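You operate a simulated robot arm through the tools that you are given. There is no shell and no other tool.

You run a simulated robot arm. Do the job below in one go: nothing can be reset, and whatever is moved stays where it is left.

## Task
Tighten the flower press evenly, a quarter turn at a time.
Fine: each screw a quarter turn, then each a quarter more; then slide it back towards the step.
Where things are to end (x, y in the base frame): herb press within 0.04 m of [0.62, 0.03].
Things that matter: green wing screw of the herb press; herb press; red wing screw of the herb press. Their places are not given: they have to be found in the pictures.

It is judged by the outcome, as a careful person would: the job done as asked, and still so three seconds after it is handed in. It fails if anything else is knocked over, pushed out of place, dropped, spilled or broken.

## Robot
A 7-joint arm with a two-finger parallel gripper, fixed in place. Base frame: the origin is at the foot of the arm, x ahead of it, y to its left, z up; the work surface is at about z = 0.8. Readings come in m, rad, newtons and seconds.
With the tool pointing down near the work surface it reaches from about 0.3 to 0.7 m from the base axis. Its first joint turns from -1.152 to 1.152 rad. Payload 1.57 kg.
Tool frame: the origin (TCP) lies between the finger pads and is the grasp point; the fingertips stand 0.03 m ahead of it; z points along the fingers, y is the line along which they close. Largest opening 0.11 m; finger width 0.024, thickness 0.012; the body of the gripper, 0.048 by 0.112 m, starts 0.078 m behind the TCP.
Orientation is told as [roll, pitch, yaw] about the base's x, y, z axes, in that order, counted from this pose: with the fingers straight down and closing along the base's y, the tool's x points along the base's -x, its y along +y and its z along -z.

## Interface
- The arm moves only by the tool move_arm. Its argument "rows" is a list of rows, each an object of numbers (a shift or turn left out is 0, a gripper value left out holds the last): "tx", "ty", "tz": the shift along the tool's x, y, z in units of 100 mm (1.0 is 100 mm); "ax", "ay", "az": the turn, a rotation vector about the tool's x, y, z in units of 120 degrees (1.0 is 120 degrees); "jaw": the gripper command, from -1 (shut) to 1 (fully open), values between in proportion. In form: [{"tx": .., "ty": .., "tz": .., "ax": .., "ay": .., "az": .., "jaw": ..}, ...]. A call has 1 to 20 rows; each row is the pose to reach, as a shift and turn from the pose commanded when the call began, along the tool's axes at that moment. A call with a number of a shift or a turn outside -1 to 1 is refused whole. A row lasts 0.2 s, in which the tool goes at most 0.05 m and 0.15 rad; a call with a longer step from one row to the next is refused whole, and so is a gripper value outside its range. Where a pose cannot be reached the arm comes as near as it can. A force on the tool above 40 N (or 10 N above the force at the start of the call, whichever is more), or a blocked arm, ends the call early, and 0.2 s more pass. Each finger travels about 0.108 m/s and halts on what it meets, pressing with about 29 N; the grip force reading is that of the motor and also rises with nothing between the fingers. The clock runs only during rows and for 0.2 s after the last one: add rows that repeat a pose to give the fingers time. It gives the time, the measured TCP pose, the force on the tool (base axes), the opening and the grip force at its end, in the units of the frame above (readings bear some noise), with the torque about the TCP (base axes, N m) and any sound that the robot's microphone picked up, and new pictures: "show" is both (left out), scene, wrist or none.
- Cameras (640 x 400 px; columns grow to the right, rows downward): "scene" is fixed at [0.1707, -0.3956, 1.4052]; the picture's right is [0.73, -0.68, 0.00], its down [-0.38, -0.41, -0.83] and it looks along [0.56, 0.61, -0.56] (base axes); focal length 333 px, centre (320, 200). "wrist" rides on the gripper at [0.07, 0.016, -0.141] in the tool frame; the picture's right is [-0.23, 0.97, 0.00], its down [-0.86, -0.20, -0.48] and it looks along [-0.47, -0.11, 0.88] (tool axes); focal length 222 px, centre (320, 200).
- measure_at(camera, pixels): for up to 12 pixels [column, row] of the newest picture of that camera ("zoom" is the newest enlarged one), the place [x, y, z] in the base frame of the surface seen there, good to about 0.002 m. It takes no simulated time.
- inspect(camera, box): a new picture of the part [left, top, right, bottom] of that camera's present view, enlarged. It takes no simulated time.
- finish_job(): hands the job in; it is judged then, once.

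Unless the task says otherwise, let go and move clear before handing in.

The tools are called after "Emit:" by a JSON object that holds its "fn" and its "kwargs". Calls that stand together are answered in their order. move_arm: Moves the arm, as the interface text tells. Its arguments: {"type":"object","properties":{"rows":{"type":"array","items":{"type":"object","properties":{"tx":{"type":"number"},"ty":{"type":"number"},"tz":{"type":"number"},"ax":{"type":"number"},"ay":{"type":"number"},"az":{"type":"number"},"jaw":{"type":"number"}}}},"show":{"type":"string","enum":["both","scene","wrist","none"]}},"required":["rows"]} The other tools are called the same way: measure_at (camera, pixels) gives the place of the surface under pixels of a picture; inspect (camera, box) takes an enlarged picture of a part of a camera's view; finish_job () hands the job in.

At the start:

```text
time_s: 0.0
eef_pos: [0.4397, -0.0345, 1.1776]
tcp_rot: [0.0, 0.001, 0.0]
wrist_force: [0.5, -0.2, 0.7]
moment: [-0.03, 0.02, 0.0]
finger_gap: 0.1097
grip_force: 0.1
```

scene: 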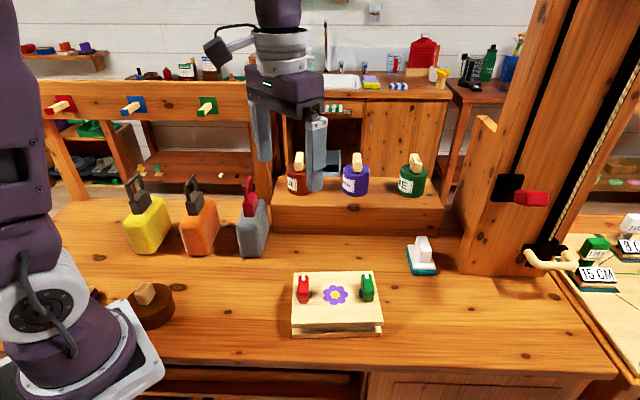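
wrist: 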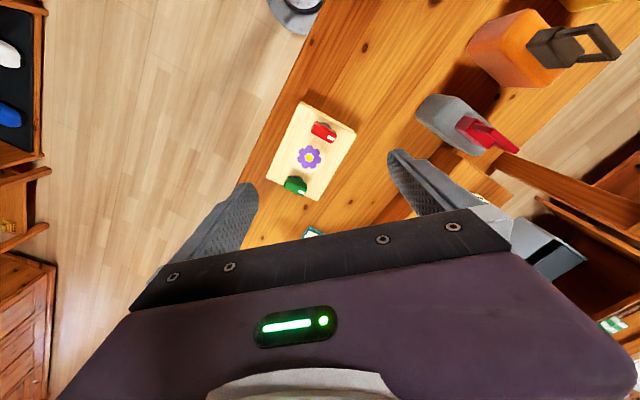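

The scene picture shows the flower press around (337, 303), with a red wing screw at (303, 290) and a green one at (367, 288). I'll enlarge and measure them before moving.

Emit:
{"fn": "inspect", "kwargs": {"camera": "scene", "box": [270, 250, 400, 350]}}

Emit:
{"fn": "inspect", "kwargs": {"camera": "wrist", "box": [250, 90, 370, 210]}}

Emit:
{"fn": "measure_at", "kwargs": {"camera": "scene", "pixels": [[303, 280], [303, 290], [367, 278], [367, 290], [335, 295], [293, 274], [372, 271], [382, 320], [291, 322], [291, 337], [382, 335], [420, 262]]}}

```text
4.00 times, centred on (335, 300) of scene
```

zoom: 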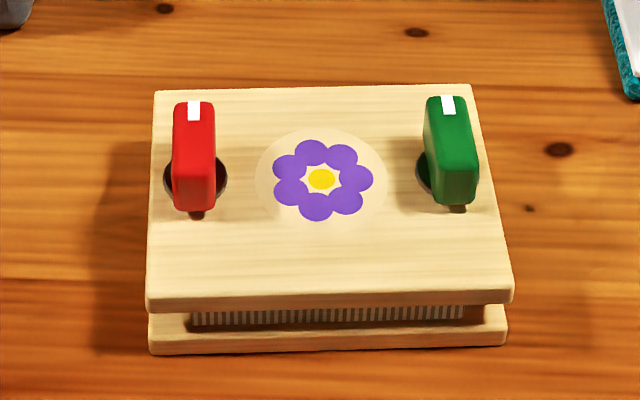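

```text
3.33 times, centred on (310, 150) of wrist
```

zoom: 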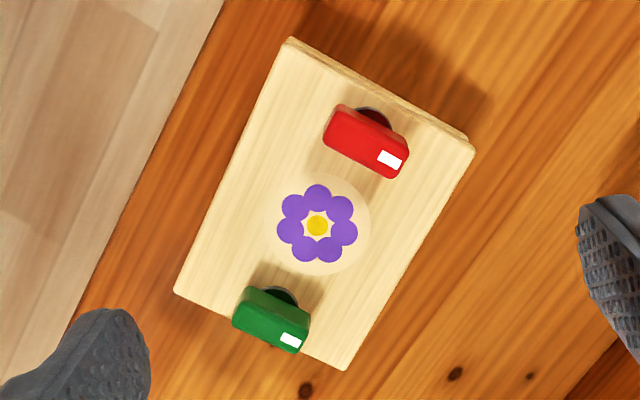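

```text
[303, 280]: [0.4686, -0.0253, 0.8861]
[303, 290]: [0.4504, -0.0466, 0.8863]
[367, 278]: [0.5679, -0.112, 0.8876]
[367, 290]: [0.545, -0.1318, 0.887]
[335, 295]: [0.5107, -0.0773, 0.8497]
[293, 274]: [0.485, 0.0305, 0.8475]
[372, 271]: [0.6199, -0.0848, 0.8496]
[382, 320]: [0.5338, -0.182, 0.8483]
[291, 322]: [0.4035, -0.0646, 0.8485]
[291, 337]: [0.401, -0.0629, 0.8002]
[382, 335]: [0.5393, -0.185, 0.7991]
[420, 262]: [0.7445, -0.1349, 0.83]
```

The press plate's corners are near (0.485, 0.031), (0.620, -0.085), (0.534, -0.182) and (0.404, -0.065), so it's centred at about (0.511, -0.075) with its long side at about -40°. Next I'll measure the wings and the landmarks around the target more closely.

Emit:
{"fn": "inspect", "kwargs": {"camera": "scene", "box": [290, 262, 386, 322]}}

Emit:
{"fn": "measure_at", "kwargs": {"camera": "scene", "pixels": [[272, 232], [360, 236], [440, 236], [252, 256], [265, 250], [240, 245], [250, 180], [409, 268], [433, 273], [409, 240], [357, 208]]}}

```text
6.67 times, centred on (338, 292) of scene
```

zoom: 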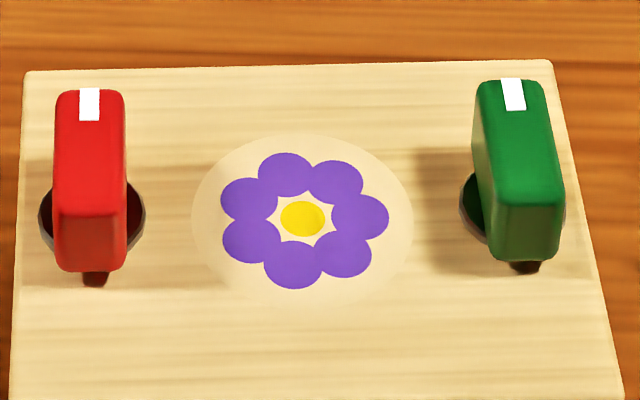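

```text
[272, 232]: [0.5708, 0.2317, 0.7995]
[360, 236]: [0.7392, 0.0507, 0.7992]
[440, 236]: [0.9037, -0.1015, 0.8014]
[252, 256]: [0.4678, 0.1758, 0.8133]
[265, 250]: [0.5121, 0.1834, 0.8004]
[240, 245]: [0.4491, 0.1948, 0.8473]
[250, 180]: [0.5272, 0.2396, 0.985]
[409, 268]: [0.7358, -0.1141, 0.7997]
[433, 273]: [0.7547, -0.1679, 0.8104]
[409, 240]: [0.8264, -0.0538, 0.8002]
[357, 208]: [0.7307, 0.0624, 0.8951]
```

The target leaves about 3 cm between the press and the step front, and the grey bottle and the white stamp are well clear. Now I'll measure the tops of the wings in this zoom: red spans (58..122, 92..210), green (480..562, 82..200).

Emit:
{"fn": "measure_at", "kwargs": {"camera": "zoom", "pixels": [[62, 98], [118, 98], [66, 206], [116, 206], [90, 150], [482, 90], [538, 88], [505, 195], [556, 195], [520, 145], [95, 282], [525, 268]]}}

Emit:
{"fn": "measure_at", "kwargs": {"camera": "zoom", "pixels": [[28, 75], [548, 64], [302, 220], [90, 265], [525, 255], [45, 225], [140, 225], [468, 220]]}}

```text
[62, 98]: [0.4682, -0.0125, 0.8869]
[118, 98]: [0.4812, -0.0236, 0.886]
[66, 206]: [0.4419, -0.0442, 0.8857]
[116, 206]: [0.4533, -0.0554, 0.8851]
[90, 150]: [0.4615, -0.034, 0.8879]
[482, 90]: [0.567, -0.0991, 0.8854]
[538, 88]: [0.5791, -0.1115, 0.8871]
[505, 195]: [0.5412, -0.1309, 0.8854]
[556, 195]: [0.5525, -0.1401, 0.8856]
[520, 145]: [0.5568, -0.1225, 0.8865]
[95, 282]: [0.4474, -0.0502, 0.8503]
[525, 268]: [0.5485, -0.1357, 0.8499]
```

```text
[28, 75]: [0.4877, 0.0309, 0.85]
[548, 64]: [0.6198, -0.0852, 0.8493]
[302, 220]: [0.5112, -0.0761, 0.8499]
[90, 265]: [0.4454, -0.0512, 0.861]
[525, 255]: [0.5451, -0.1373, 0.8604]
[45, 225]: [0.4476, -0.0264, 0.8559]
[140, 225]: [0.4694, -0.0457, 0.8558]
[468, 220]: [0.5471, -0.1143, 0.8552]
```

The red wing's centre is about (0.461, -0.034) and the green one's about (0.560, -0.120). Both tops are at z≈0.887, they lie along about 49°, and each wing is about 2 cm thick. I'll move above red with yaw ≈ +49° and a part-open jaw.

Emit:
{"fn": "move_arm", "kwargs": {"rows": [{"tx": -0.035, "ty": 0, "tz": 0.166, "az": -0.0685, "jaw": 0}, {"tx": -0.07, "ty": 0, "tz": 0.332, "az": -0.137, "jaw": 0}, {"tx": -0.106, "ty": 0, "tz": 0.5, "az": -0.2055, "jaw": 0}, {"tx": -0.142, "ty": 0, "tz": 0.666, "az": -0.274, "jaw": 0}, {"tx": -0.178, "ty": 0.003, "tz": 0.832, "az": -0.3425, "jaw": 0}, {"tx": -0.213, "ty": 0.005, "tz": 1.0, "az": -0.411, "jaw": 0}, {"tx": -0.213, "ty": 0.005, "tz": 1.0, "az": -0.411, "jaw": 0}], "show": "both"}}

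```text
time_s: 1.6
eef_pos: [0.4622, -0.0334, 1.0778]
tcp_rot: [-0.001, -0.001, 0.862]
wrist_force: [-1.1, 0.2, 0.1]
moment: [0.02, -0.01, 0.01]
finger_gap: 0.055
grip_force: 0.0
```

scene: 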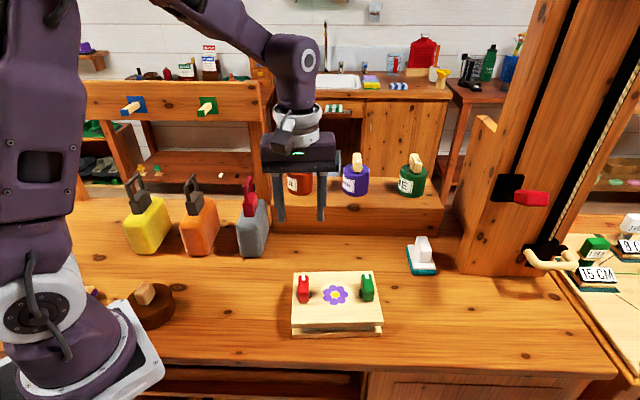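
wrist: 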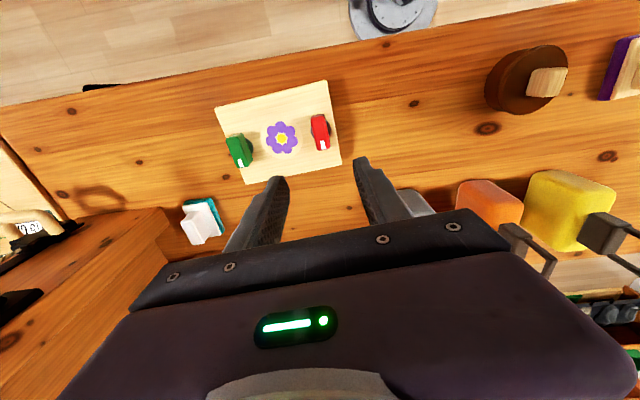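

I'm above red at yaw 0.862. Before gripping, I'll check in free air whether the wrist can reach the extra 90° counter-clockwise that the second quarter turn needs.

Emit:
{"fn": "move_arm", "kwargs": {"rows": [{"az": -0.07}, {"az": -0.14}, {"az": -0.21}, {"az": -0.28}, {"az": -0.35}, {"az": -0.42}, {"az": -0.49}, {"az": -0.56}, {"az": -0.63}, {"az": -0.7}, {"az": -0.75}, {"az": -0.75}], "show": "none"}}

```text
time_s: 4.2
eef_pos: [0.4603, -0.034, 1.0803]
tcp_rot: [0.0, 0.001, 2.434]
wrist_force: [0.6, 0.0, 0.3]
moment: [0.0, -0.02, 0.0]
finger_gap: 0.055
grip_force: 0.0
```

Yaw 2.43 is reachable, so the plan works: grip at 49° and turn to -41° for the first quarter, then grip at 139° and turn to 49° for the second. I'll return to 49° and come down above red.

Emit:
{"fn": "move_arm", "kwargs": {"rows": [{"az": 0.07, "tz": 0.09}, {"az": 0.14, "tz": 0.18}, {"az": 0.21, "tz": 0.27}, {"az": 0.28, "tz": 0.36}, {"az": 0.35, "tz": 0.45}, {"az": 0.42, "tz": 0.54}, {"az": 0.49, "tz": 0.63}, {"az": 0.56, "tz": 0.72}, {"az": 0.63, "tz": 0.81}, {"az": 0.7, "tz": 0.9}, {"az": 0.75, "tz": 1.0}, {"az": 0.75, "tz": 1.0}], "show": "both"}}

```text
time_s: 6.8
eef_pos: [0.4604, -0.0328, 0.9793]
tcp_rot: [0.0, 0.0, 0.859]
wrist_force: [0.3, 1.1, 0.8]
moment: [-0.01, -0.01, 0.03]
finger_gap: 0.055
grip_force: 0.1
```

scene: 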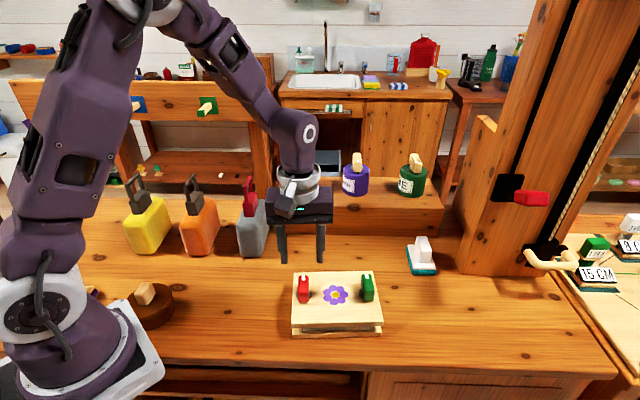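
wrist: 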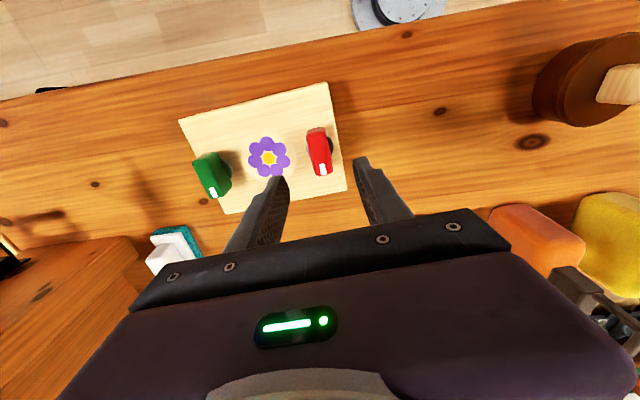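

The fingers now straddle the red wing's column in the wrist view (red at (319, 152)). I'll check the wing centre again from this side before descending.

Emit:
{"fn": "inspect", "kwargs": {"camera": "wrist", "box": [180, 80, 372, 200]}}

```text
3.33 times, centred on (276, 140) of wrist
```

zoom: 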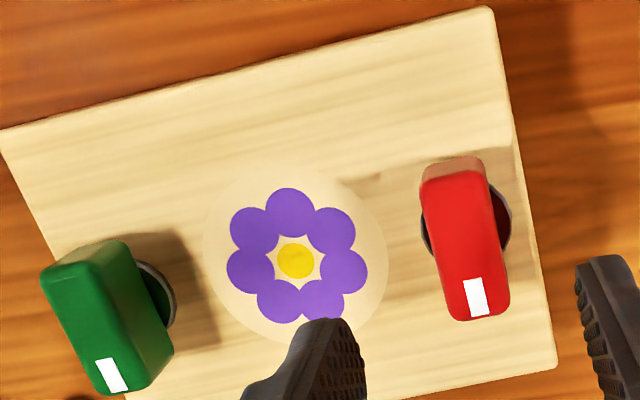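

Emit:
{"fn": "measure_at", "kwargs": {"camera": "zoom", "pixels": [[425, 180], [482, 172], [458, 315], [505, 308], [465, 245], [45, 275], [122, 245], [100, 390], [160, 365], [105, 320], [505, 225], [165, 300]]}}

```text
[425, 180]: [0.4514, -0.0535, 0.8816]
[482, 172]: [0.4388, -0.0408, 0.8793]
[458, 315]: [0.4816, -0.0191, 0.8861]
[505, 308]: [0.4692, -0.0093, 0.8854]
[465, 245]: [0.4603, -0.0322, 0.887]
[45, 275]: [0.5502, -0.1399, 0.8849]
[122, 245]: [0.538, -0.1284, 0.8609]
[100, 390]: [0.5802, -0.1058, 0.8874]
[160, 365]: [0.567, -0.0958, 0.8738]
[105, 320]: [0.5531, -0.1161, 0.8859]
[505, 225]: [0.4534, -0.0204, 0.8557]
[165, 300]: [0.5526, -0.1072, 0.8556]
```

The wrist view gives a red centre of about (0.4603, -0.031), which agrees with the TCP position. I'll go down until the fingertips are at z≈0.863, just above the collar at 0.856, and check before closing.

Emit:
{"fn": "move_arm", "kwargs": {"rows": [{"tz": 0.2}, {"tz": 0.4}, {"tz": 0.6}, {"tz": 0.75}, {"tz": 0.84}, {"tz": 0.84}], "show": "both"}}

```text
time_s: 8.2
eef_pos: [0.462, -0.0327, 0.8953]
tcp_rot: [0.001, -0.001, 0.86]
wrist_force: [0.0, 0.0, -0.6]
moment: [0.02, -0.04, -0.01]
finger_gap: 0.0547
grip_force: 0.1
```

scene: 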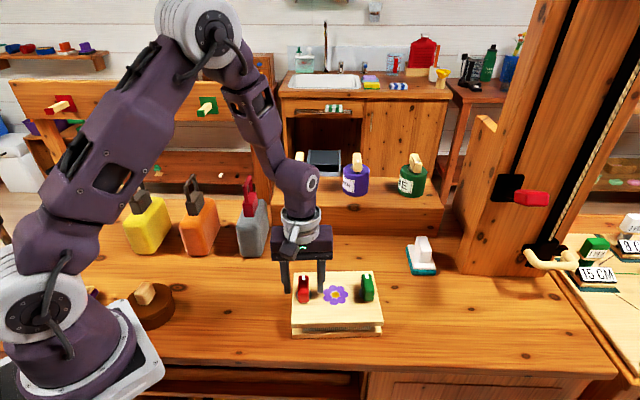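
wrist: 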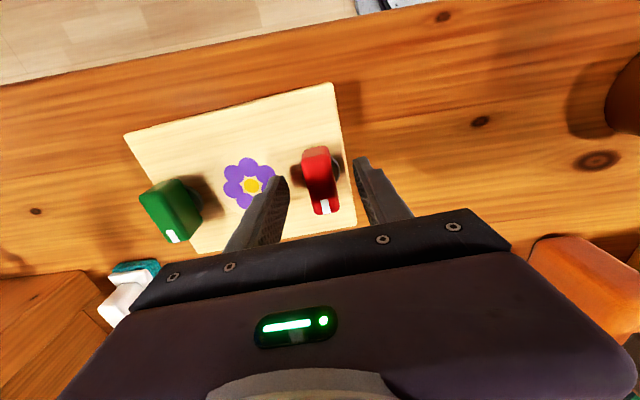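

The fingers are either side of the red wing with their tips at z≈0.865, and there is no contact. I'll close on it.

Emit:
{"fn": "move_arm", "kwargs": {"rows": [{"jaw": -0.3}, {"jaw": -0.5}, {"jaw": -1}, {"jaw": -1}, {"jaw": -1}], "show": "both"}}

```text
time_s: 9.4
eef_pos: [0.4617, -0.0335, 0.896]
tcp_rot: [0.0, -0.001, 0.862]
wrist_force: [-5.6, 4.1, 0.3]
moment: [-0.33, -0.02, -0.15]
finger_gap: 0.0215
grip_force: 29.0
```

scene: 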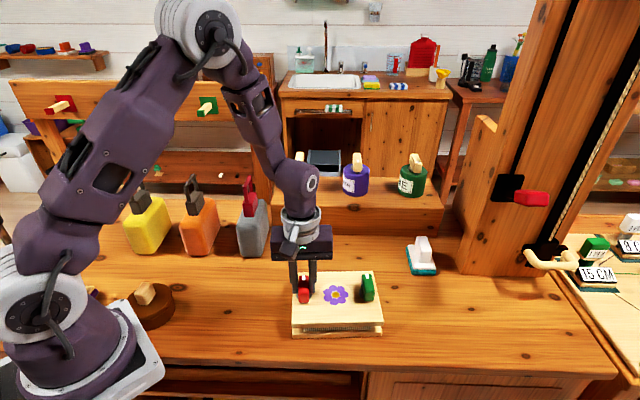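
wrist: 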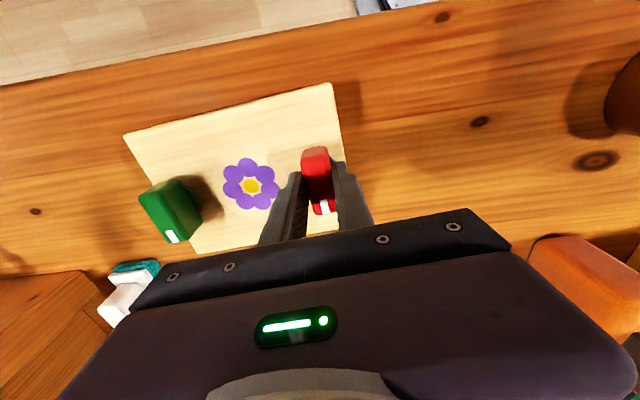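

Gripped at a gap of 0.0215. There's about 7 N of side load along tool +y, so I'm roughly a millimetre off centre. I'll relieve that before turning.

Emit:
{"fn": "move_arm", "kwargs": {"rows": [{"ty": 0.01, "jaw": -1}, {"ty": 0.01, "jaw": -1}], "show": "none"}}

```text
time_s: 10.0
eef_pos: [0.4616, -0.033, 0.897]
tcp_rot: [-0.001, -0.002, 0.86]
wrist_force: [1.6, -3.5, -0.4]
moment: [-0.35, 0.29, -0.19]
finger_gap: 0.0217
grip_force: 28.7
```

The side load has dropped to about 3.8 N. Now I'll turn red clockwise as seen from above, 90° in small steps (az +0.75).

Emit:
{"fn": "move_arm", "kwargs": {"rows": [{"az": 0.05, "jaw": -1}, {"az": 0.1, "jaw": -1}, {"az": 0.15, "jaw": -1}, {"az": 0.2, "jaw": -1}, {"az": 0.25, "jaw": -1}, {"az": 0.3, "jaw": -1}, {"az": 0.35, "jaw": -1}, {"az": 0.4, "jaw": -1}, {"az": 0.45, "jaw": -1}, {"az": 0.5, "jaw": -1}, {"az": 0.55, "jaw": -1}, {"az": 0.6, "jaw": -1}, {"az": 0.65, "jaw": -1}, {"az": 0.7, "jaw": -1}, {"az": 0.75, "jaw": -1}, {"az": 0.75, "jaw": -1}], "show": "both"}}

```text
time_s: 13.4
eef_pos: [0.4593, -0.0336, 0.8958]
tcp_rot: [-0.001, 0.001, -0.711]
wrist_force: [2.2, 7.4, 5.2]
moment: [0.04, -0.28, 0.02]
finger_gap: 0.0217
grip_force: 28.8
```

scene: 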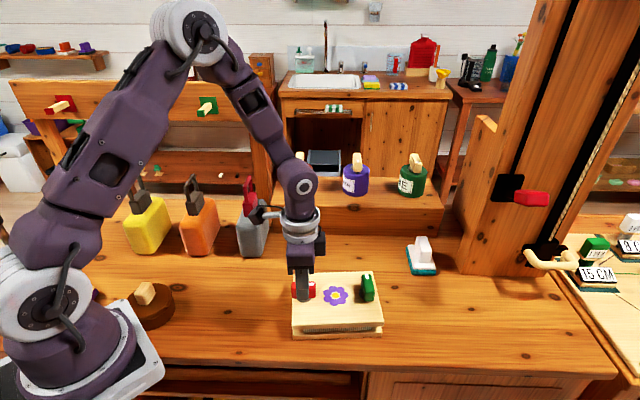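
wrist: 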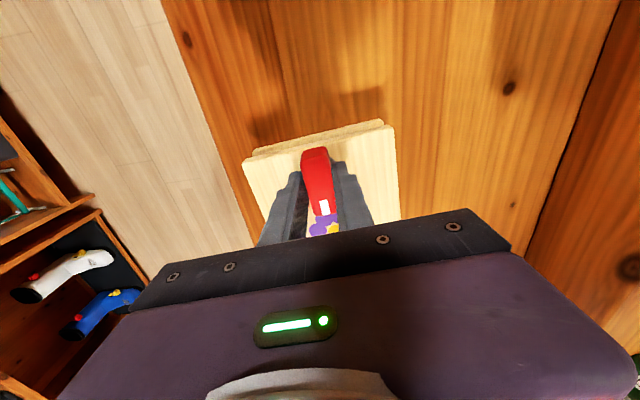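

Yaw now reads -0.711 and the red wing's white mark faces the flower, while the press corners look unmoved. I'll open and rise straight up.

Emit:
{"fn": "move_arm", "kwargs": {"rows": [{"jaw": -0.5}, {"jaw": 0}, {"jaw": 0}, {"tz": -0.1, "jaw": 0}, {"tz": -0.3, "jaw": 0}, {"tz": -0.6, "jaw": 0}, {"tz": -0.8, "jaw": 0}, {"tz": -0.8, "jaw": 0}], "show": "both"}}

Emit:
{"fn": "inspect", "kwargs": {"camera": "scene", "box": [270, 250, 400, 350]}}

```text
time_s: 15.2
eef_pos: [0.4613, -0.0326, 0.9757]
tcp_rot: [0.0, -0.001, -0.709]
wrist_force: [0.2, -0.4, 0.1]
moment: [0.01, 0.03, 0.0]
finger_gap: 0.0551
grip_force: 0.0
```

scene: 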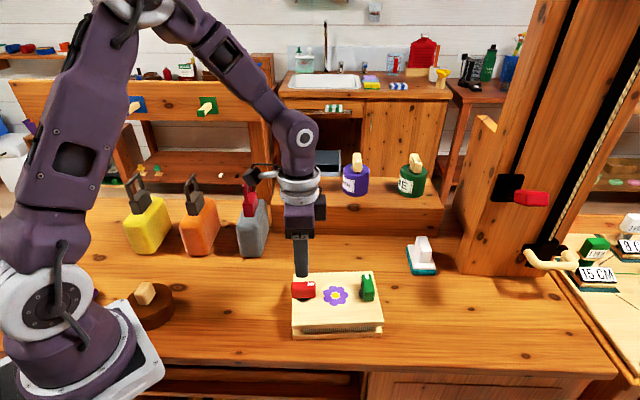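
wrist: 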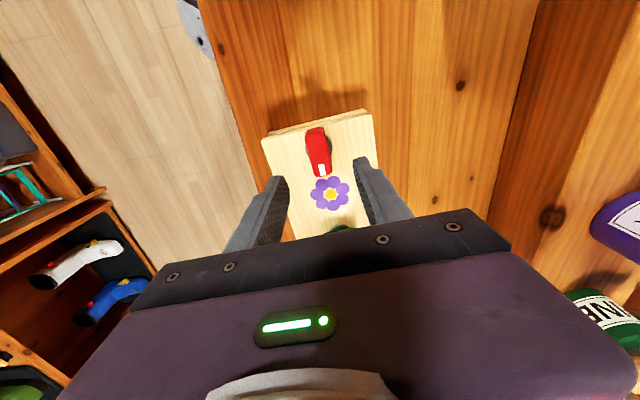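

```text
4.00 times, centred on (335, 300) of scene
```

zoom: 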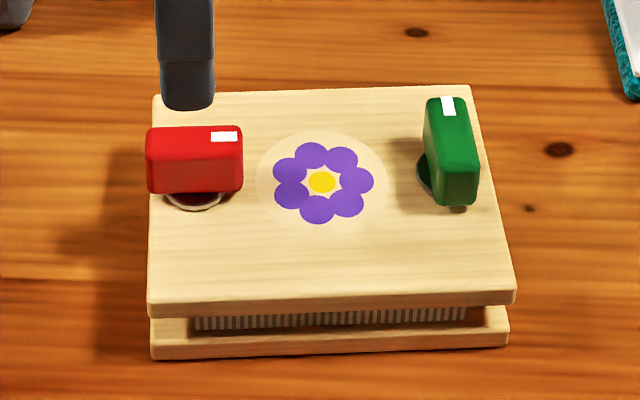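

Red now lies along the press's long side with its mark to the right, so it turned clockwise, and the plate hasn't shifted. I'll measure the new angle and check the green wing's position.

Emit:
{"fn": "measure_at", "kwargs": {"camera": "zoom", "pixels": [[152, 132], [238, 129], [153, 158], [238, 155], [195, 145], [430, 103], [460, 100], [442, 160], [470, 160], [322, 181], [160, 98], [466, 90]]}}

```text
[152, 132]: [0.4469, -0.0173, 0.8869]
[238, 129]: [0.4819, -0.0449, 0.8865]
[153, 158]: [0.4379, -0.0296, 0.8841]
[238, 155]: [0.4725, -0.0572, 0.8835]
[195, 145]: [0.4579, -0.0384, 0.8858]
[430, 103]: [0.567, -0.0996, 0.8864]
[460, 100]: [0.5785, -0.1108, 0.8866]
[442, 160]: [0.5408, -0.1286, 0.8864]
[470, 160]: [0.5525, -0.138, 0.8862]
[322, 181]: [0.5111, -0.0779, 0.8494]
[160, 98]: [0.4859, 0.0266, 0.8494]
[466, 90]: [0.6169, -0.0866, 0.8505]
```

Red's angle is about -39°, a full quarter turn. Next I'll travel to green at this height while turning the tool back to +49°.

Emit:
{"fn": "move_arm", "kwargs": {"rows": [{"tx": -0.08, "az": -0.0625}, {"tx": -0.16, "az": -0.125}, {"tx": -0.24, "az": -0.1875}, {"tx": -0.32, "az": -0.25}, {"tx": -0.4, "az": -0.3125}, {"tx": -0.48, "az": -0.375}, {"tx": -0.56, "az": -0.4375}, {"tx": -0.64, "az": -0.5}, {"tx": -0.72, "az": -0.5625}, {"tx": -0.8, "az": -0.625}, {"tx": -0.88, "az": -0.6875}, {"tx": -0.96, "az": -0.75}, {"tx": -0.96, "az": -0.75}], "show": "none"}}

```text
time_s: 18.0
eef_pos: [0.5321, -0.0943, 0.9759]
tcp_rot: [0.0, 0.0, 0.861]
wrist_force: [-0.1, -0.3, 0.2]
moment: [0.0, 0.01, 0.0]
finger_gap: 0.0546
grip_force: 0.0
```

I'm at (0.532, -0.094), about 3.7 cm short of green along tool y. I'll cover that and then come down partway to check the alignment.

Emit:
{"fn": "move_arm", "kwargs": {"rows": [{"ty": -0.12, "tx": 0.002}, {"ty": -0.25, "tx": 0.004}, {"ty": -0.37, "tx": 0.005}, {"ty": -0.37, "tx": 0.005, "tz": 0.15}, {"ty": -0.37, "tx": 0.005, "tz": 0.3}, {"ty": -0.37, "tx": 0.005, "tz": 0.3}], "show": "both"}}

Emit:
{"fn": "inspect", "kwargs": {"camera": "wrist", "box": [240, 90, 432, 210]}}

```text
time_s: 19.4
eef_pos: [0.5602, -0.1199, 0.9457]
tcp_rot: [0.001, 0.0, 0.858]
wrist_force: [-0.2, 0.2, 0.9]
moment: [0.0, 0.02, -0.01]
finger_gap: 0.0548
grip_force: 0.0
```

scene: 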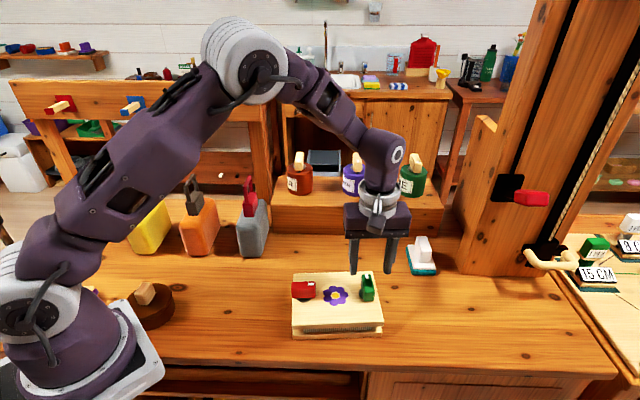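
wrist: 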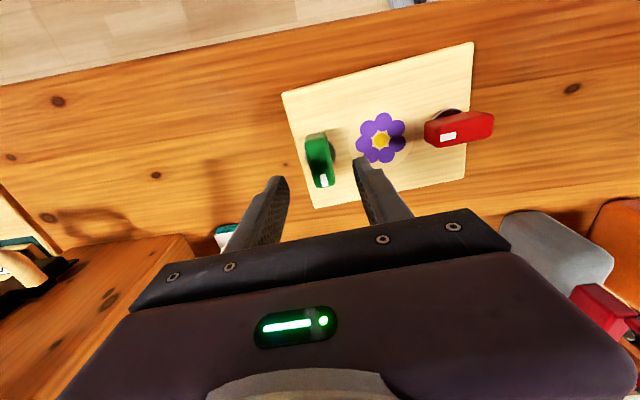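

```text
3.33 times, centred on (336, 150) of wrist
```

zoom: 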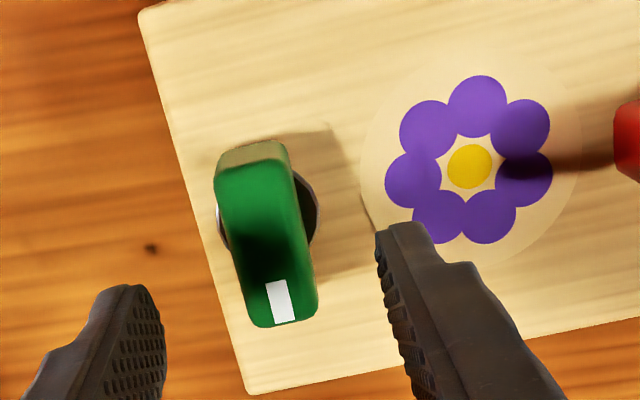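

Emit:
{"fn": "measure_at", "kwargs": {"camera": "zoom", "pixels": [[222, 180], [286, 168], [255, 322], [312, 308], [268, 245], [313, 210]]}}

```text
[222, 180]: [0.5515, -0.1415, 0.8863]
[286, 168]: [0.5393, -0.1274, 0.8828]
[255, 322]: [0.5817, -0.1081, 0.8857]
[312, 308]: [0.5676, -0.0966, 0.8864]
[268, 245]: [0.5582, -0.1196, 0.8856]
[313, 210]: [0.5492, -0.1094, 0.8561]
```

The green centre from here is (0.560, -0.118), about a millimetre toward +y of the TCP. I'll nudge across, go down and close.

Emit:
{"fn": "move_arm", "kwargs": {"rows": [{"ty": 0.008, "tz": 0.15}, {"ty": 0.008, "tz": 0.3}, {"ty": 0.008, "tz": 0.42}, {"ty": 0.008, "tz": 0.5}, {"ty": 0.008, "tz": 0.5}, {"ty": 0.008, "tz": 0.5, "jaw": -0.3}, {"ty": 0.008, "tz": 0.5, "jaw": -0.5}, {"ty": 0.008, "tz": 0.5, "jaw": -1}, {"ty": 0.008, "tz": 0.5, "jaw": -1}, {"ty": 0.008, "tz": 0.5, "jaw": -1}], "show": "both"}}

```text
time_s: 21.6
eef_pos: [0.5597, -0.1196, 0.8956]
tcp_rot: [0.0, 0.0, 0.861]
wrist_force: [2.3, -3.2, -0.3]
moment: [0.05, -0.21, 0.03]
finger_gap: 0.0216
grip_force: 29.0
```

scene: 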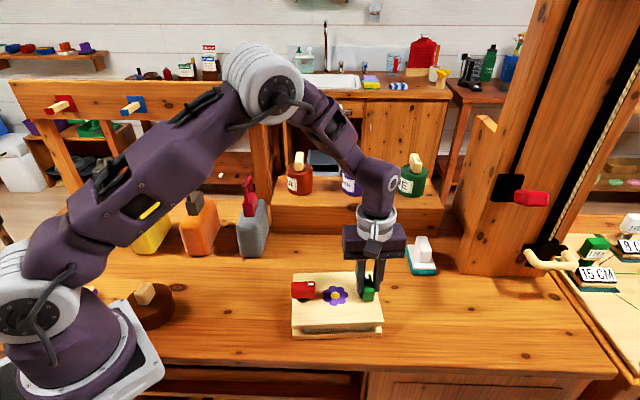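
wrist: 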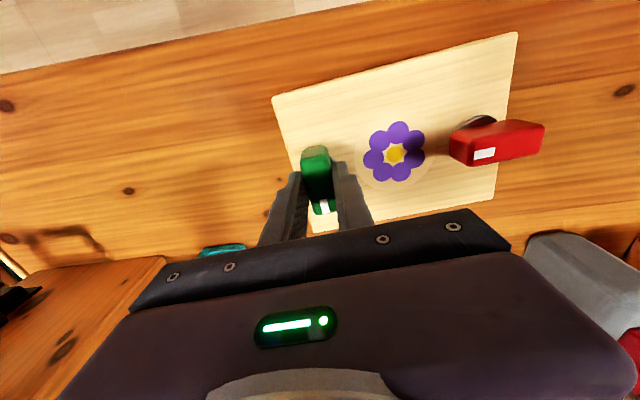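

Green is gripped at a gap of 0.0216 with a side load under 4 N. I'll turn it clockwise a quarter turn.

Emit:
{"fn": "move_arm", "kwargs": {"rows": [{"az": 0.05, "jaw": -1}, {"az": 0.1, "jaw": -1}, {"az": 0.15, "jaw": -1}, {"az": 0.2, "jaw": -1}, {"az": 0.25, "jaw": -1}, {"az": 0.3, "jaw": -1}, {"az": 0.35, "jaw": -1}, {"az": 0.4, "jaw": -1}, {"az": 0.45, "jaw": -1}, {"az": 0.5, "jaw": -1}, {"az": 0.55, "jaw": -1}, {"az": 0.6, "jaw": -1}, {"az": 0.65, "jaw": -1}, {"az": 0.7, "jaw": -1}, {"az": 0.75, "jaw": -1}, {"az": 0.75, "jaw": -1}], "show": "both"}}

```text
time_s: 25.0
eef_pos: [0.5597, -0.1185, 0.8954]
tcp_rot: [0.0, -0.001, -0.708]
wrist_force: [-1.2, 14.8, 23.4]
moment: [0.3, 0.02, 0.0]
finger_gap: 0.0219
grip_force: 29.0
```

scene: 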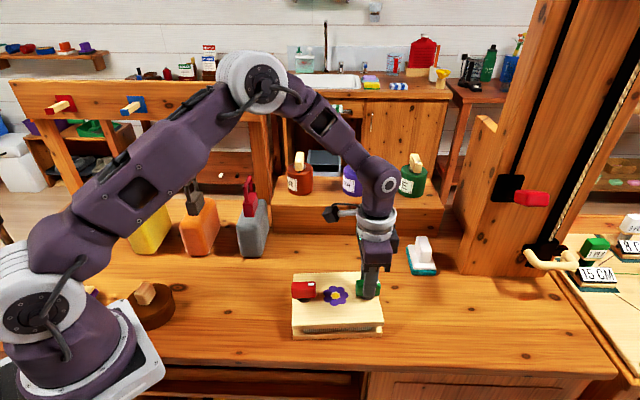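
wrist: 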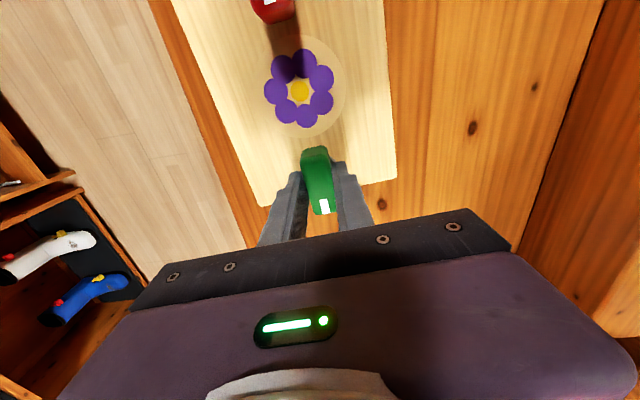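

The arm reached yaw -0.708, but the force reading shows about 23 N vertical. I'll open to release it and compare the press before and after.

Emit:
{"fn": "move_arm", "kwargs": {"rows": [{"jaw": -0.5}, {"jaw": 0}, {"jaw": 0}, {"tz": -0.1, "jaw": 0}, {"tz": -0.3, "jaw": 0}, {"tz": -0.6, "jaw": 0}, {"tz": -0.8, "jaw": 0}, {"tz": -0.8, "jaw": 0}], "show": "both"}}

Emit:
{"fn": "inspect", "kwargs": {"camera": "scene", "box": [270, 250, 400, 350]}}

```text
time_s: 26.8
eef_pos: [0.5584, -0.1195, 0.9751]
tcp_rot: [0.002, 0.001, -0.711]
wrist_force: [0.1, -0.3, -1.1]
moment: [-0.01, 0.01, -0.02]
finger_gap: 0.0549
grip_force: 0.1
```

scene: 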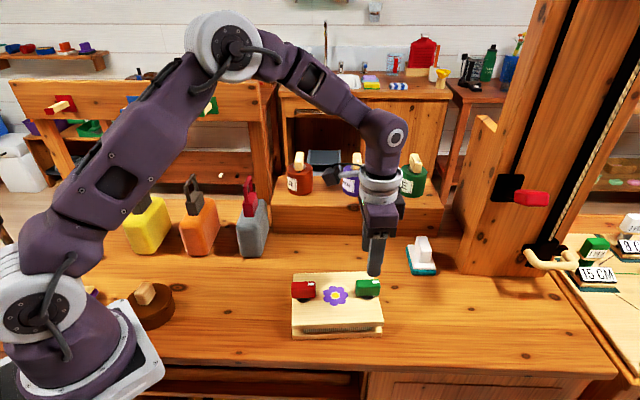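
wrist: 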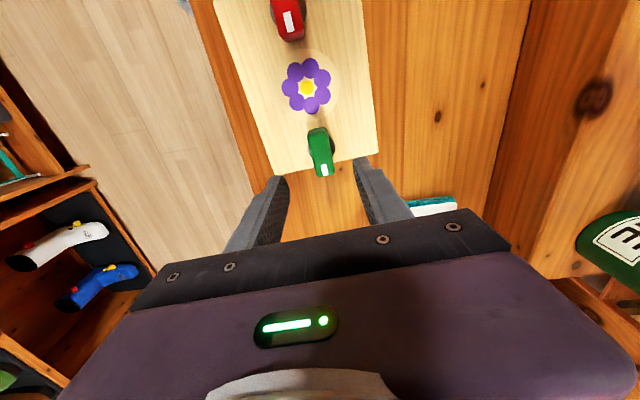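

```text
4.00 times, centred on (335, 300) of scene
```

zoom: 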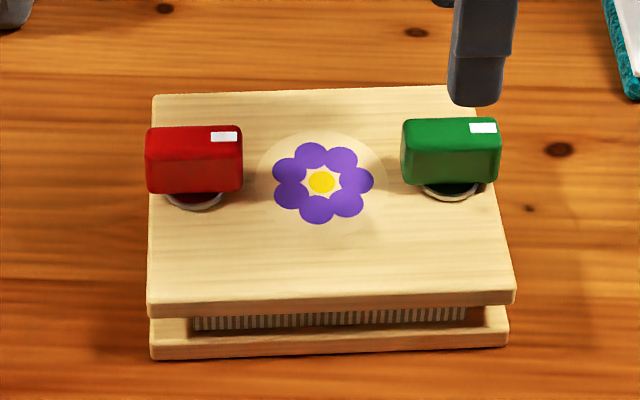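

Emit:
{"fn": "measure_at", "kwargs": {"camera": "zoom", "pixels": [[152, 132], [238, 129], [153, 156], [238, 153], [407, 124], [492, 121], [408, 148], [494, 145], [322, 181], [156, 98], [150, 295], [510, 285]]}}

Emit:
{"fn": "measure_at", "kwargs": {"camera": "zoom", "pixels": [[220, 298], [430, 290], [180, 340], [480, 335], [60, 240], [195, 175], [450, 168]]}}

```text
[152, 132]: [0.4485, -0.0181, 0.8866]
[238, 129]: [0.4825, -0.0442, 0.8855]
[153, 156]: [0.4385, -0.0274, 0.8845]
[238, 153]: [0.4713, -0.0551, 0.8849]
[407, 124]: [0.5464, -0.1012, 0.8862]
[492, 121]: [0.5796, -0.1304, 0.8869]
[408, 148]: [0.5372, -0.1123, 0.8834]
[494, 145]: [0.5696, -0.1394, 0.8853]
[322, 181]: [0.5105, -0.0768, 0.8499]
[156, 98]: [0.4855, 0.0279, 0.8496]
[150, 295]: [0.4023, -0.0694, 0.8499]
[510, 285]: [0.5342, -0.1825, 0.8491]
```

```text
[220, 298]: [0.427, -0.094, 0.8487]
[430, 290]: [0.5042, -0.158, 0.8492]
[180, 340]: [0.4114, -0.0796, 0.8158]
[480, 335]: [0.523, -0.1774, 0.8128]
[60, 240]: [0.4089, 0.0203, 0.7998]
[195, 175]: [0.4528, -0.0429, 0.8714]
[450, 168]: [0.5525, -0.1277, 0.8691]
```

No slip or plate movement: green is now at about -41° and red about -39°, so each has had one quarter turn. For the second round I'll go back to red and rotate the tool to +139° along the way.

Emit:
{"fn": "move_arm", "kwargs": {"rows": [{"tx": 0.08, "az": -0.0625}, {"tx": 0.16, "az": -0.125}, {"tx": 0.24, "az": -0.1875}, {"tx": 0.32, "az": -0.25}, {"tx": 0.4, "az": -0.3125}, {"tx": 0.48, "az": -0.375}, {"tx": 0.56, "az": -0.4375}, {"tx": 0.64, "az": -0.5}, {"tx": 0.72, "az": -0.5625}, {"tx": 0.8, "az": -0.625}, {"tx": 0.88, "az": -0.6875}, {"tx": 0.96, "az": -0.75}, {"tx": 0.96, "az": -0.75}], "show": "none"}}

Emit:
{"fn": "move_arm", "kwargs": {"rows": [{"ty": 0.03, "az": -0.0625}, {"ty": 0.06, "az": -0.125}, {"ty": 0.09, "az": -0.1875}, {"ty": 0.12, "az": -0.25}, {"ty": 0.15, "az": -0.3125}, {"ty": 0.18, "az": -0.375}, {"ty": 0.21, "az": -0.4375}, {"ty": 0.24, "az": -0.5}, {"ty": 0.27, "az": -0.5625}, {"ty": 0.3, "az": -0.625}, {"ty": 0.33, "az": -0.6875}, {"ty": 0.344, "az": -0.75}, {"ty": 0.344, "az": -0.75}], "show": "both"}}

Emit:
{"fn": "inspect", "kwargs": {"camera": "wrist", "box": [240, 90, 432, 210]}}

```text
time_s: 29.6
eef_pos: [0.4874, -0.0564, 0.9755]
tcp_rot: [0.0, 0.0, 0.862]
wrist_force: [-0.1, 0.2, 0.4]
moment: [0.03, -0.02, 0.02]
finger_gap: 0.0549
grip_force: 0.0
```

```text
time_s: 32.4
eef_pos: [0.4618, -0.0343, 0.974]
tcp_rot: [0.001, 0.0, 2.433]
wrist_force: [1.2, -0.6, 0.7]
moment: [0.01, 0.01, 0.02]
finger_gap: 0.055
grip_force: 0.1
```

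scene: 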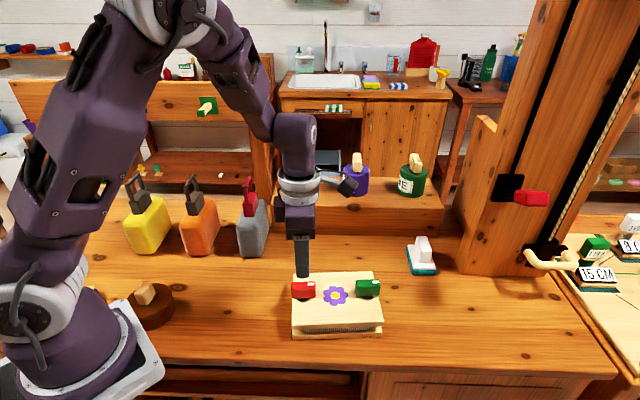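
wrist: 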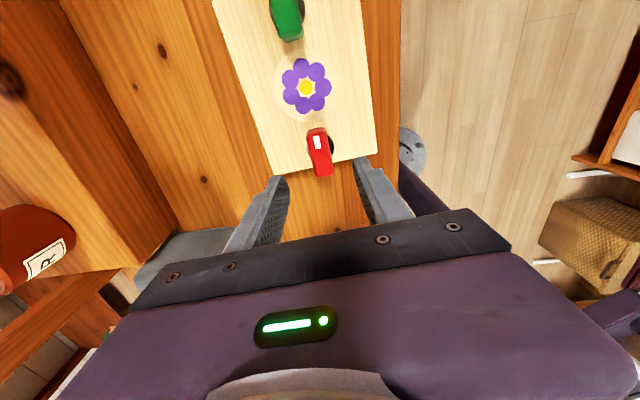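

```text
3.33 times, centred on (336, 150) of wrist
```

zoom: 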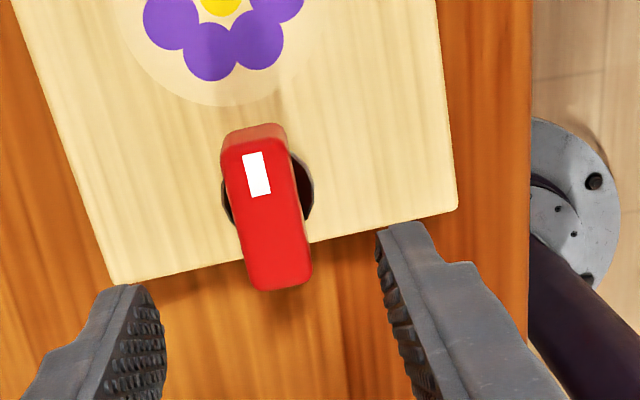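

Emit:
{"fn": "measure_at", "kwargs": {"camera": "zoom", "pixels": [[228, 152], [282, 140], [252, 284], [308, 272], [268, 215], [226, 205], [309, 190]]}}

```text
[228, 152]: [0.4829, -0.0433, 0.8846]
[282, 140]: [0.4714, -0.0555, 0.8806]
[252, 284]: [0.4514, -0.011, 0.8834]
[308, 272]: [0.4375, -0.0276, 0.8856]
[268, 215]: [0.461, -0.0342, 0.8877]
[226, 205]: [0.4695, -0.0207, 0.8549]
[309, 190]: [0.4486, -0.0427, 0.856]
```

The red wing's centre measures (0.461, -0.034), in line with the TCP, and its yaw is aligned with the fingers. I'll go down and grip.

Emit:
{"fn": "move_arm", "kwargs": {"rows": [{"tz": 0.2}, {"tz": 0.4}, {"tz": 0.6}, {"tz": 0.72}, {"tz": 0.79}, {"tz": 0.79}, {"tz": 0.79, "jaw": -0.3}, {"tz": 0.79, "jaw": -0.5}, {"tz": 0.79, "jaw": -1}, {"tz": 0.79, "jaw": -1}, {"tz": 0.79, "jaw": -1}], "show": "both"}}

```text
time_s: 34.8
eef_pos: [0.4613, -0.035, 0.8964]
tcp_rot: [0.0, -0.001, 2.43]
wrist_force: [1.8, 1.8, 0.0]
moment: [0.06, 0.01, 0.03]
finger_gap: 0.0216
grip_force: 29.5
```

scene: 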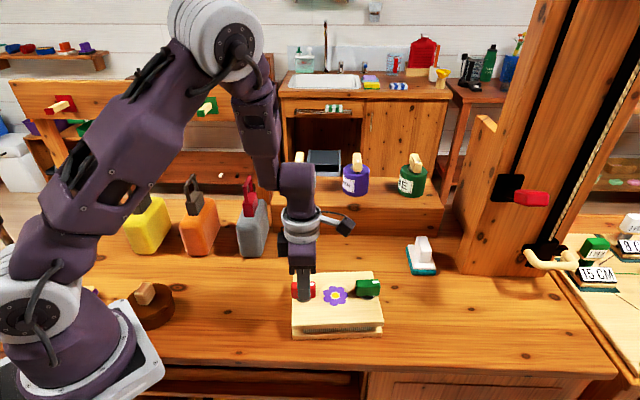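
wrist: 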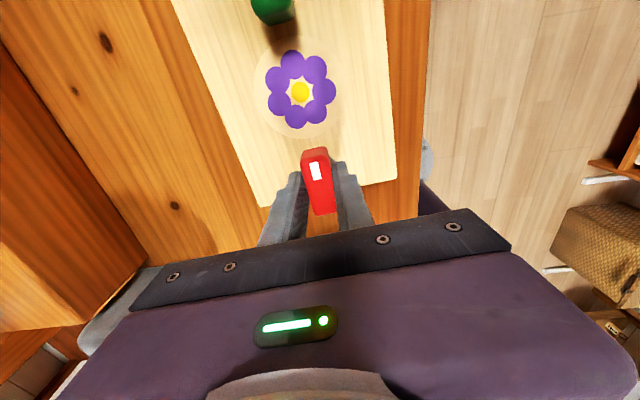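

The grip on red is centred, with only about 2.5 N of side load. I'll turn it clockwise another quarter turn.

Emit:
{"fn": "move_arm", "kwargs": {"rows": [{"az": 0.05, "jaw": -1}, {"az": 0.1, "jaw": -1}, {"az": 0.15, "jaw": -1}, {"az": 0.2, "jaw": -1}, {"az": 0.25, "jaw": -1}, {"az": 0.3, "jaw": -1}, {"az": 0.35, "jaw": -1}, {"az": 0.4, "jaw": -1}, {"az": 0.45, "jaw": -1}, {"az": 0.5, "jaw": -1}, {"az": 0.55, "jaw": -1}, {"az": 0.6, "jaw": -1}, {"az": 0.65, "jaw": -1}, {"az": 0.7, "jaw": -1}, {"az": 0.75, "jaw": -1}, {"az": 0.75, "jaw": -1}], "show": "both"}}

```text
time_s: 38.2
eef_pos: [0.4608, -0.0344, 0.8965]
tcp_rot: [0.001, 0.001, 0.86]
wrist_force: [-0.8, -0.1, 0.0]
moment: [-0.26, 0.21, 0.02]
finger_gap: 0.0219
grip_force: 28.7
```

scene: 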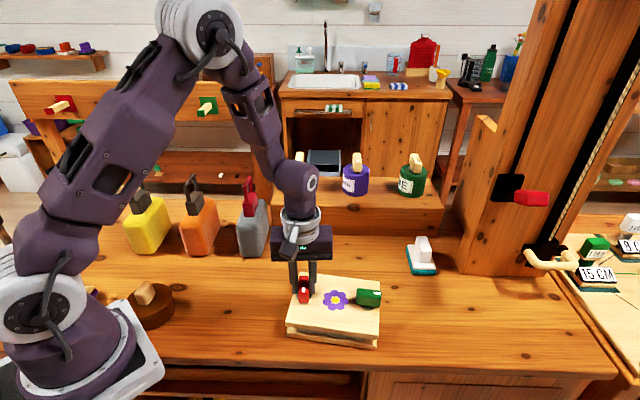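
wrist: 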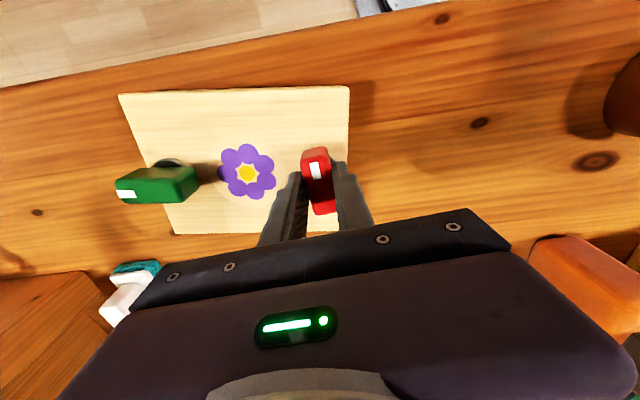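

The press body itself turned this time: its front edge now slopes from (287, 333) to (378, 347). So red moved less than a quarter turn relative to the plate, and I'll measure how far the plate rotated.

Emit:
{"fn": "inspect", "kwargs": {"camera": "scene", "box": [270, 250, 400, 350]}}

```text
4.00 times, centred on (335, 300) of scene
```

zoom: 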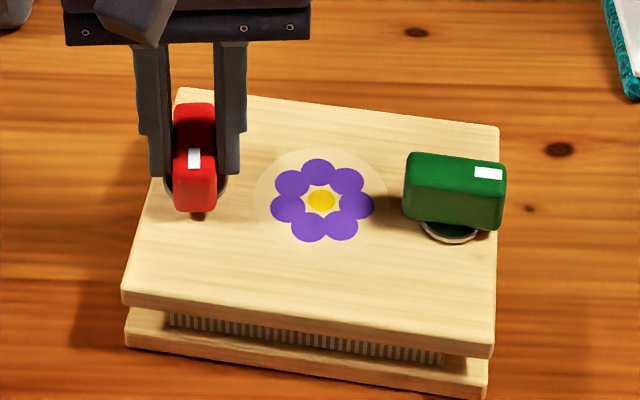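

Emit:
{"fn": "measure_at", "kwargs": {"camera": "zoom", "pixels": [[184, 94], [496, 132], [488, 340], [126, 288], [321, 201], [410, 158], [500, 166], [405, 182], [497, 192], [430, 225], [478, 232], [200, 108]]}}

Emit:
{"fn": "measure_at", "kwargs": {"camera": "zoom", "pixels": [[250, 100], [400, 119], [470, 128], [200, 300], [300, 314], [420, 332], [176, 112], [214, 112], [178, 172], [214, 172], [194, 158]]}}

```text
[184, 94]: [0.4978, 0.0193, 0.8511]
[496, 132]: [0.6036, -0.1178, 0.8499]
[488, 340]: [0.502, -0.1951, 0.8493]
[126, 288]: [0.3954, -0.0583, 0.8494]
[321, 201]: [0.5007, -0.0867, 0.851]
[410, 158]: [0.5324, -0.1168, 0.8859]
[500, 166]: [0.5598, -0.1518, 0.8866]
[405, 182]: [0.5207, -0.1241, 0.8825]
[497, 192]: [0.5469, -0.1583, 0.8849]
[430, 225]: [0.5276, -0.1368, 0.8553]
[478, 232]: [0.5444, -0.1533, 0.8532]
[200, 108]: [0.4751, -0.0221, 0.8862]
```

```text
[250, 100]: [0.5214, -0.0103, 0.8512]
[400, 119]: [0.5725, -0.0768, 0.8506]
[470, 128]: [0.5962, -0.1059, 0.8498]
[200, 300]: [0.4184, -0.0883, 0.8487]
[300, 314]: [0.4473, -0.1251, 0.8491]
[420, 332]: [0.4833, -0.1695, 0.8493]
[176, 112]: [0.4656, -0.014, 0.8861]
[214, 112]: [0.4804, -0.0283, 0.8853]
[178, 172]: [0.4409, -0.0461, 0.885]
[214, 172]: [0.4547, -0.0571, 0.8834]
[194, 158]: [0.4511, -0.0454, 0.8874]
```

The plate's long side is now at about -52°, previously -41°, so it swung about 11° and red still needs about 11° relative to the plate. I still hold the wing, so I'll press down lightly for more bench friction before finishing the turn.

Emit:
{"fn": "move_arm", "kwargs": {"rows": [{"tz": 0.01, "jaw": -1}, {"tz": 0.02, "jaw": -1}, {"tz": 0.02, "jaw": -1}], "show": "none"}}

```text
time_s: 39.0
eef_pos: [0.4605, -0.0335, 0.8942]
tcp_rot: [-0.001, -0.002, 0.861]
wrist_force: [-6.5, 11.9, 27.0]
moment: [0.28, 0.17, 0.02]
finger_gap: 0.0218
grip_force: 29.0
```

That gives 27 N of downward load. I'll turn another 6° clockwise and watch the torque.

Emit:
{"fn": "move_arm", "kwargs": {"rows": [{"az": 0.025, "jaw": -1}, {"az": 0.05, "jaw": -1}], "show": "scene"}}

Emit:
{"fn": "inspect", "kwargs": {"camera": "scene", "box": [270, 250, 400, 350]}}

```text
time_s: 39.6
eef_pos: [0.4602, -0.0318, 0.8943]
tcp_rot: [0.0, 0.0, 0.756]
wrist_force: [-5.5, 14.2, 21.1]
moment: [0.44, 0.0, 0.04]
finger_gap: 0.0215
grip_force: 29.0
```

scene: 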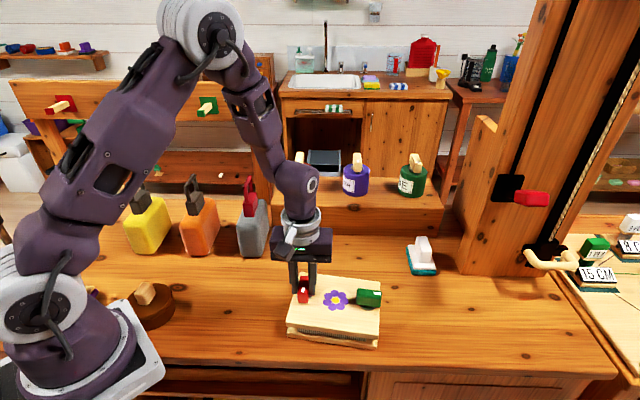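

```text
4.00 times, centred on (335, 300) of scene
```

zoom: 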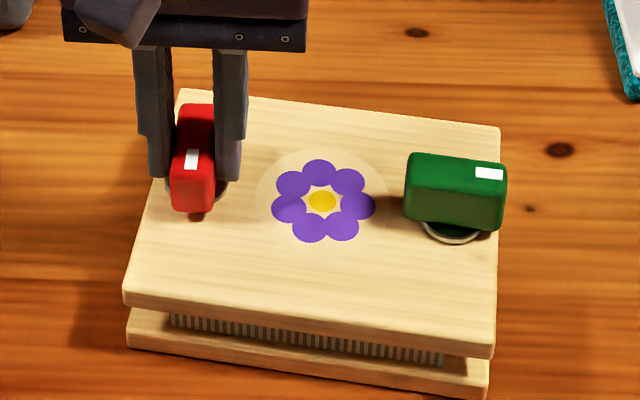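

With the downward load the plate stayed put and only the screw turned. I'll measure the plate angle again to set the last bit precisely.

Emit:
{"fn": "measure_at", "kwargs": {"camera": "zoom", "pixels": [[260, 102], [470, 128], [200, 300], [440, 335], [186, 94], [496, 132], [128, 288], [488, 340]]}}

```text
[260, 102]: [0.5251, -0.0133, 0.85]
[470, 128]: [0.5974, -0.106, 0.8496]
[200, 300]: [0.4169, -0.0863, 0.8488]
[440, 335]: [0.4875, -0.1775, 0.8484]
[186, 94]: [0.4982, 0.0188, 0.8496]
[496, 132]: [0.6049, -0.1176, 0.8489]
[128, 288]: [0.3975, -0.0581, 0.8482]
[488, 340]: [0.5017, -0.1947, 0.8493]
```

The plate is at about -52.2°, so the target yaw for red is about 0.667 rad. I'm at 0.756, so I'll turn the last 5°.

Emit:
{"fn": "move_arm", "kwargs": {"rows": [{"az": 0.022, "jaw": -1}, {"az": 0.043, "jaw": -1}, {"az": 0.043, "jaw": -1}], "show": "none"}}

Emit:
{"fn": "inspect", "kwargs": {"camera": "scene", "box": [270, 250, 400, 350]}}

```text
time_s: 40.4
eef_pos: [0.4612, -0.034, 0.8944]
tcp_rot: [0.0, 0.002, 0.666]
wrist_force: [-1.4, 0.7, -1.1]
moment: [0.16, -0.29, 0.01]
finger_gap: 0.0216
grip_force: 28.8
```

```text
4.00 times, centred on (335, 300) of scene
```

zoom: 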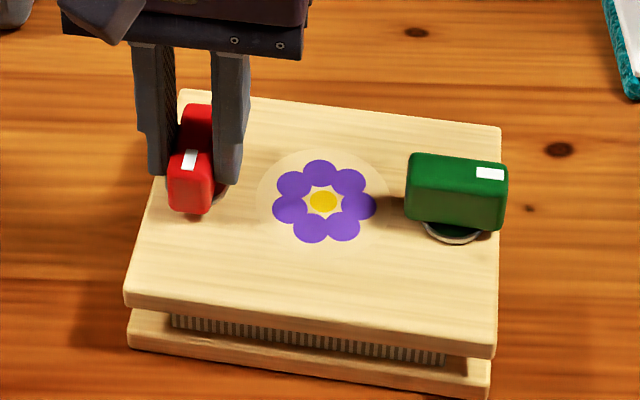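

The yaw is 0.666 with the plate almost unchanged. I'll release, lift and verify red against the plate.

Emit:
{"fn": "move_arm", "kwargs": {"rows": [{"jaw": -0.5}, {"jaw": 0}, {"jaw": 0}, {"tz": -0.1, "jaw": 0}, {"tz": -0.3, "jaw": 0}, {"tz": -0.6, "jaw": 0}, {"tz": -0.8, "jaw": 0}, {"tz": -0.8, "jaw": 0}], "show": "both"}}

Emit:
{"fn": "inspect", "kwargs": {"camera": "scene", "box": [280, 262, 390, 350]}}

```text
time_s: 42.2
eef_pos: [0.4614, -0.0347, 0.9746]
tcp_rot: [0.0, -0.001, 0.666]
wrist_force: [-0.4, -0.3, -1.0]
moment: [0.02, 0.03, 0.02]
finger_gap: 0.055
grip_force: 0.1
```

scene: 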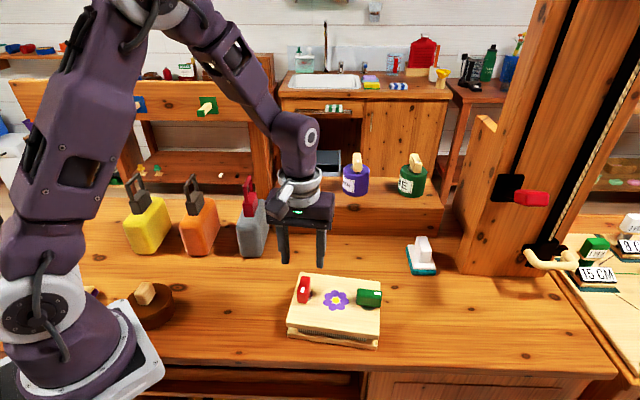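
wrist: 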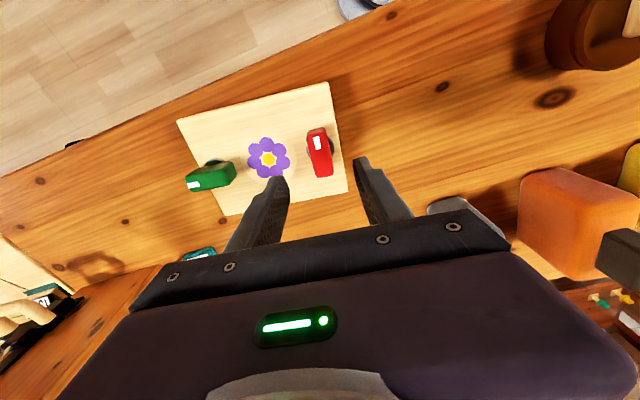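

```text
4.55 times, centred on (335, 306) of scene
```

zoom: 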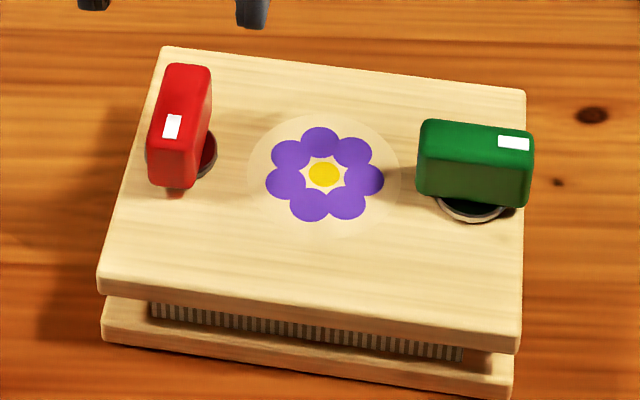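

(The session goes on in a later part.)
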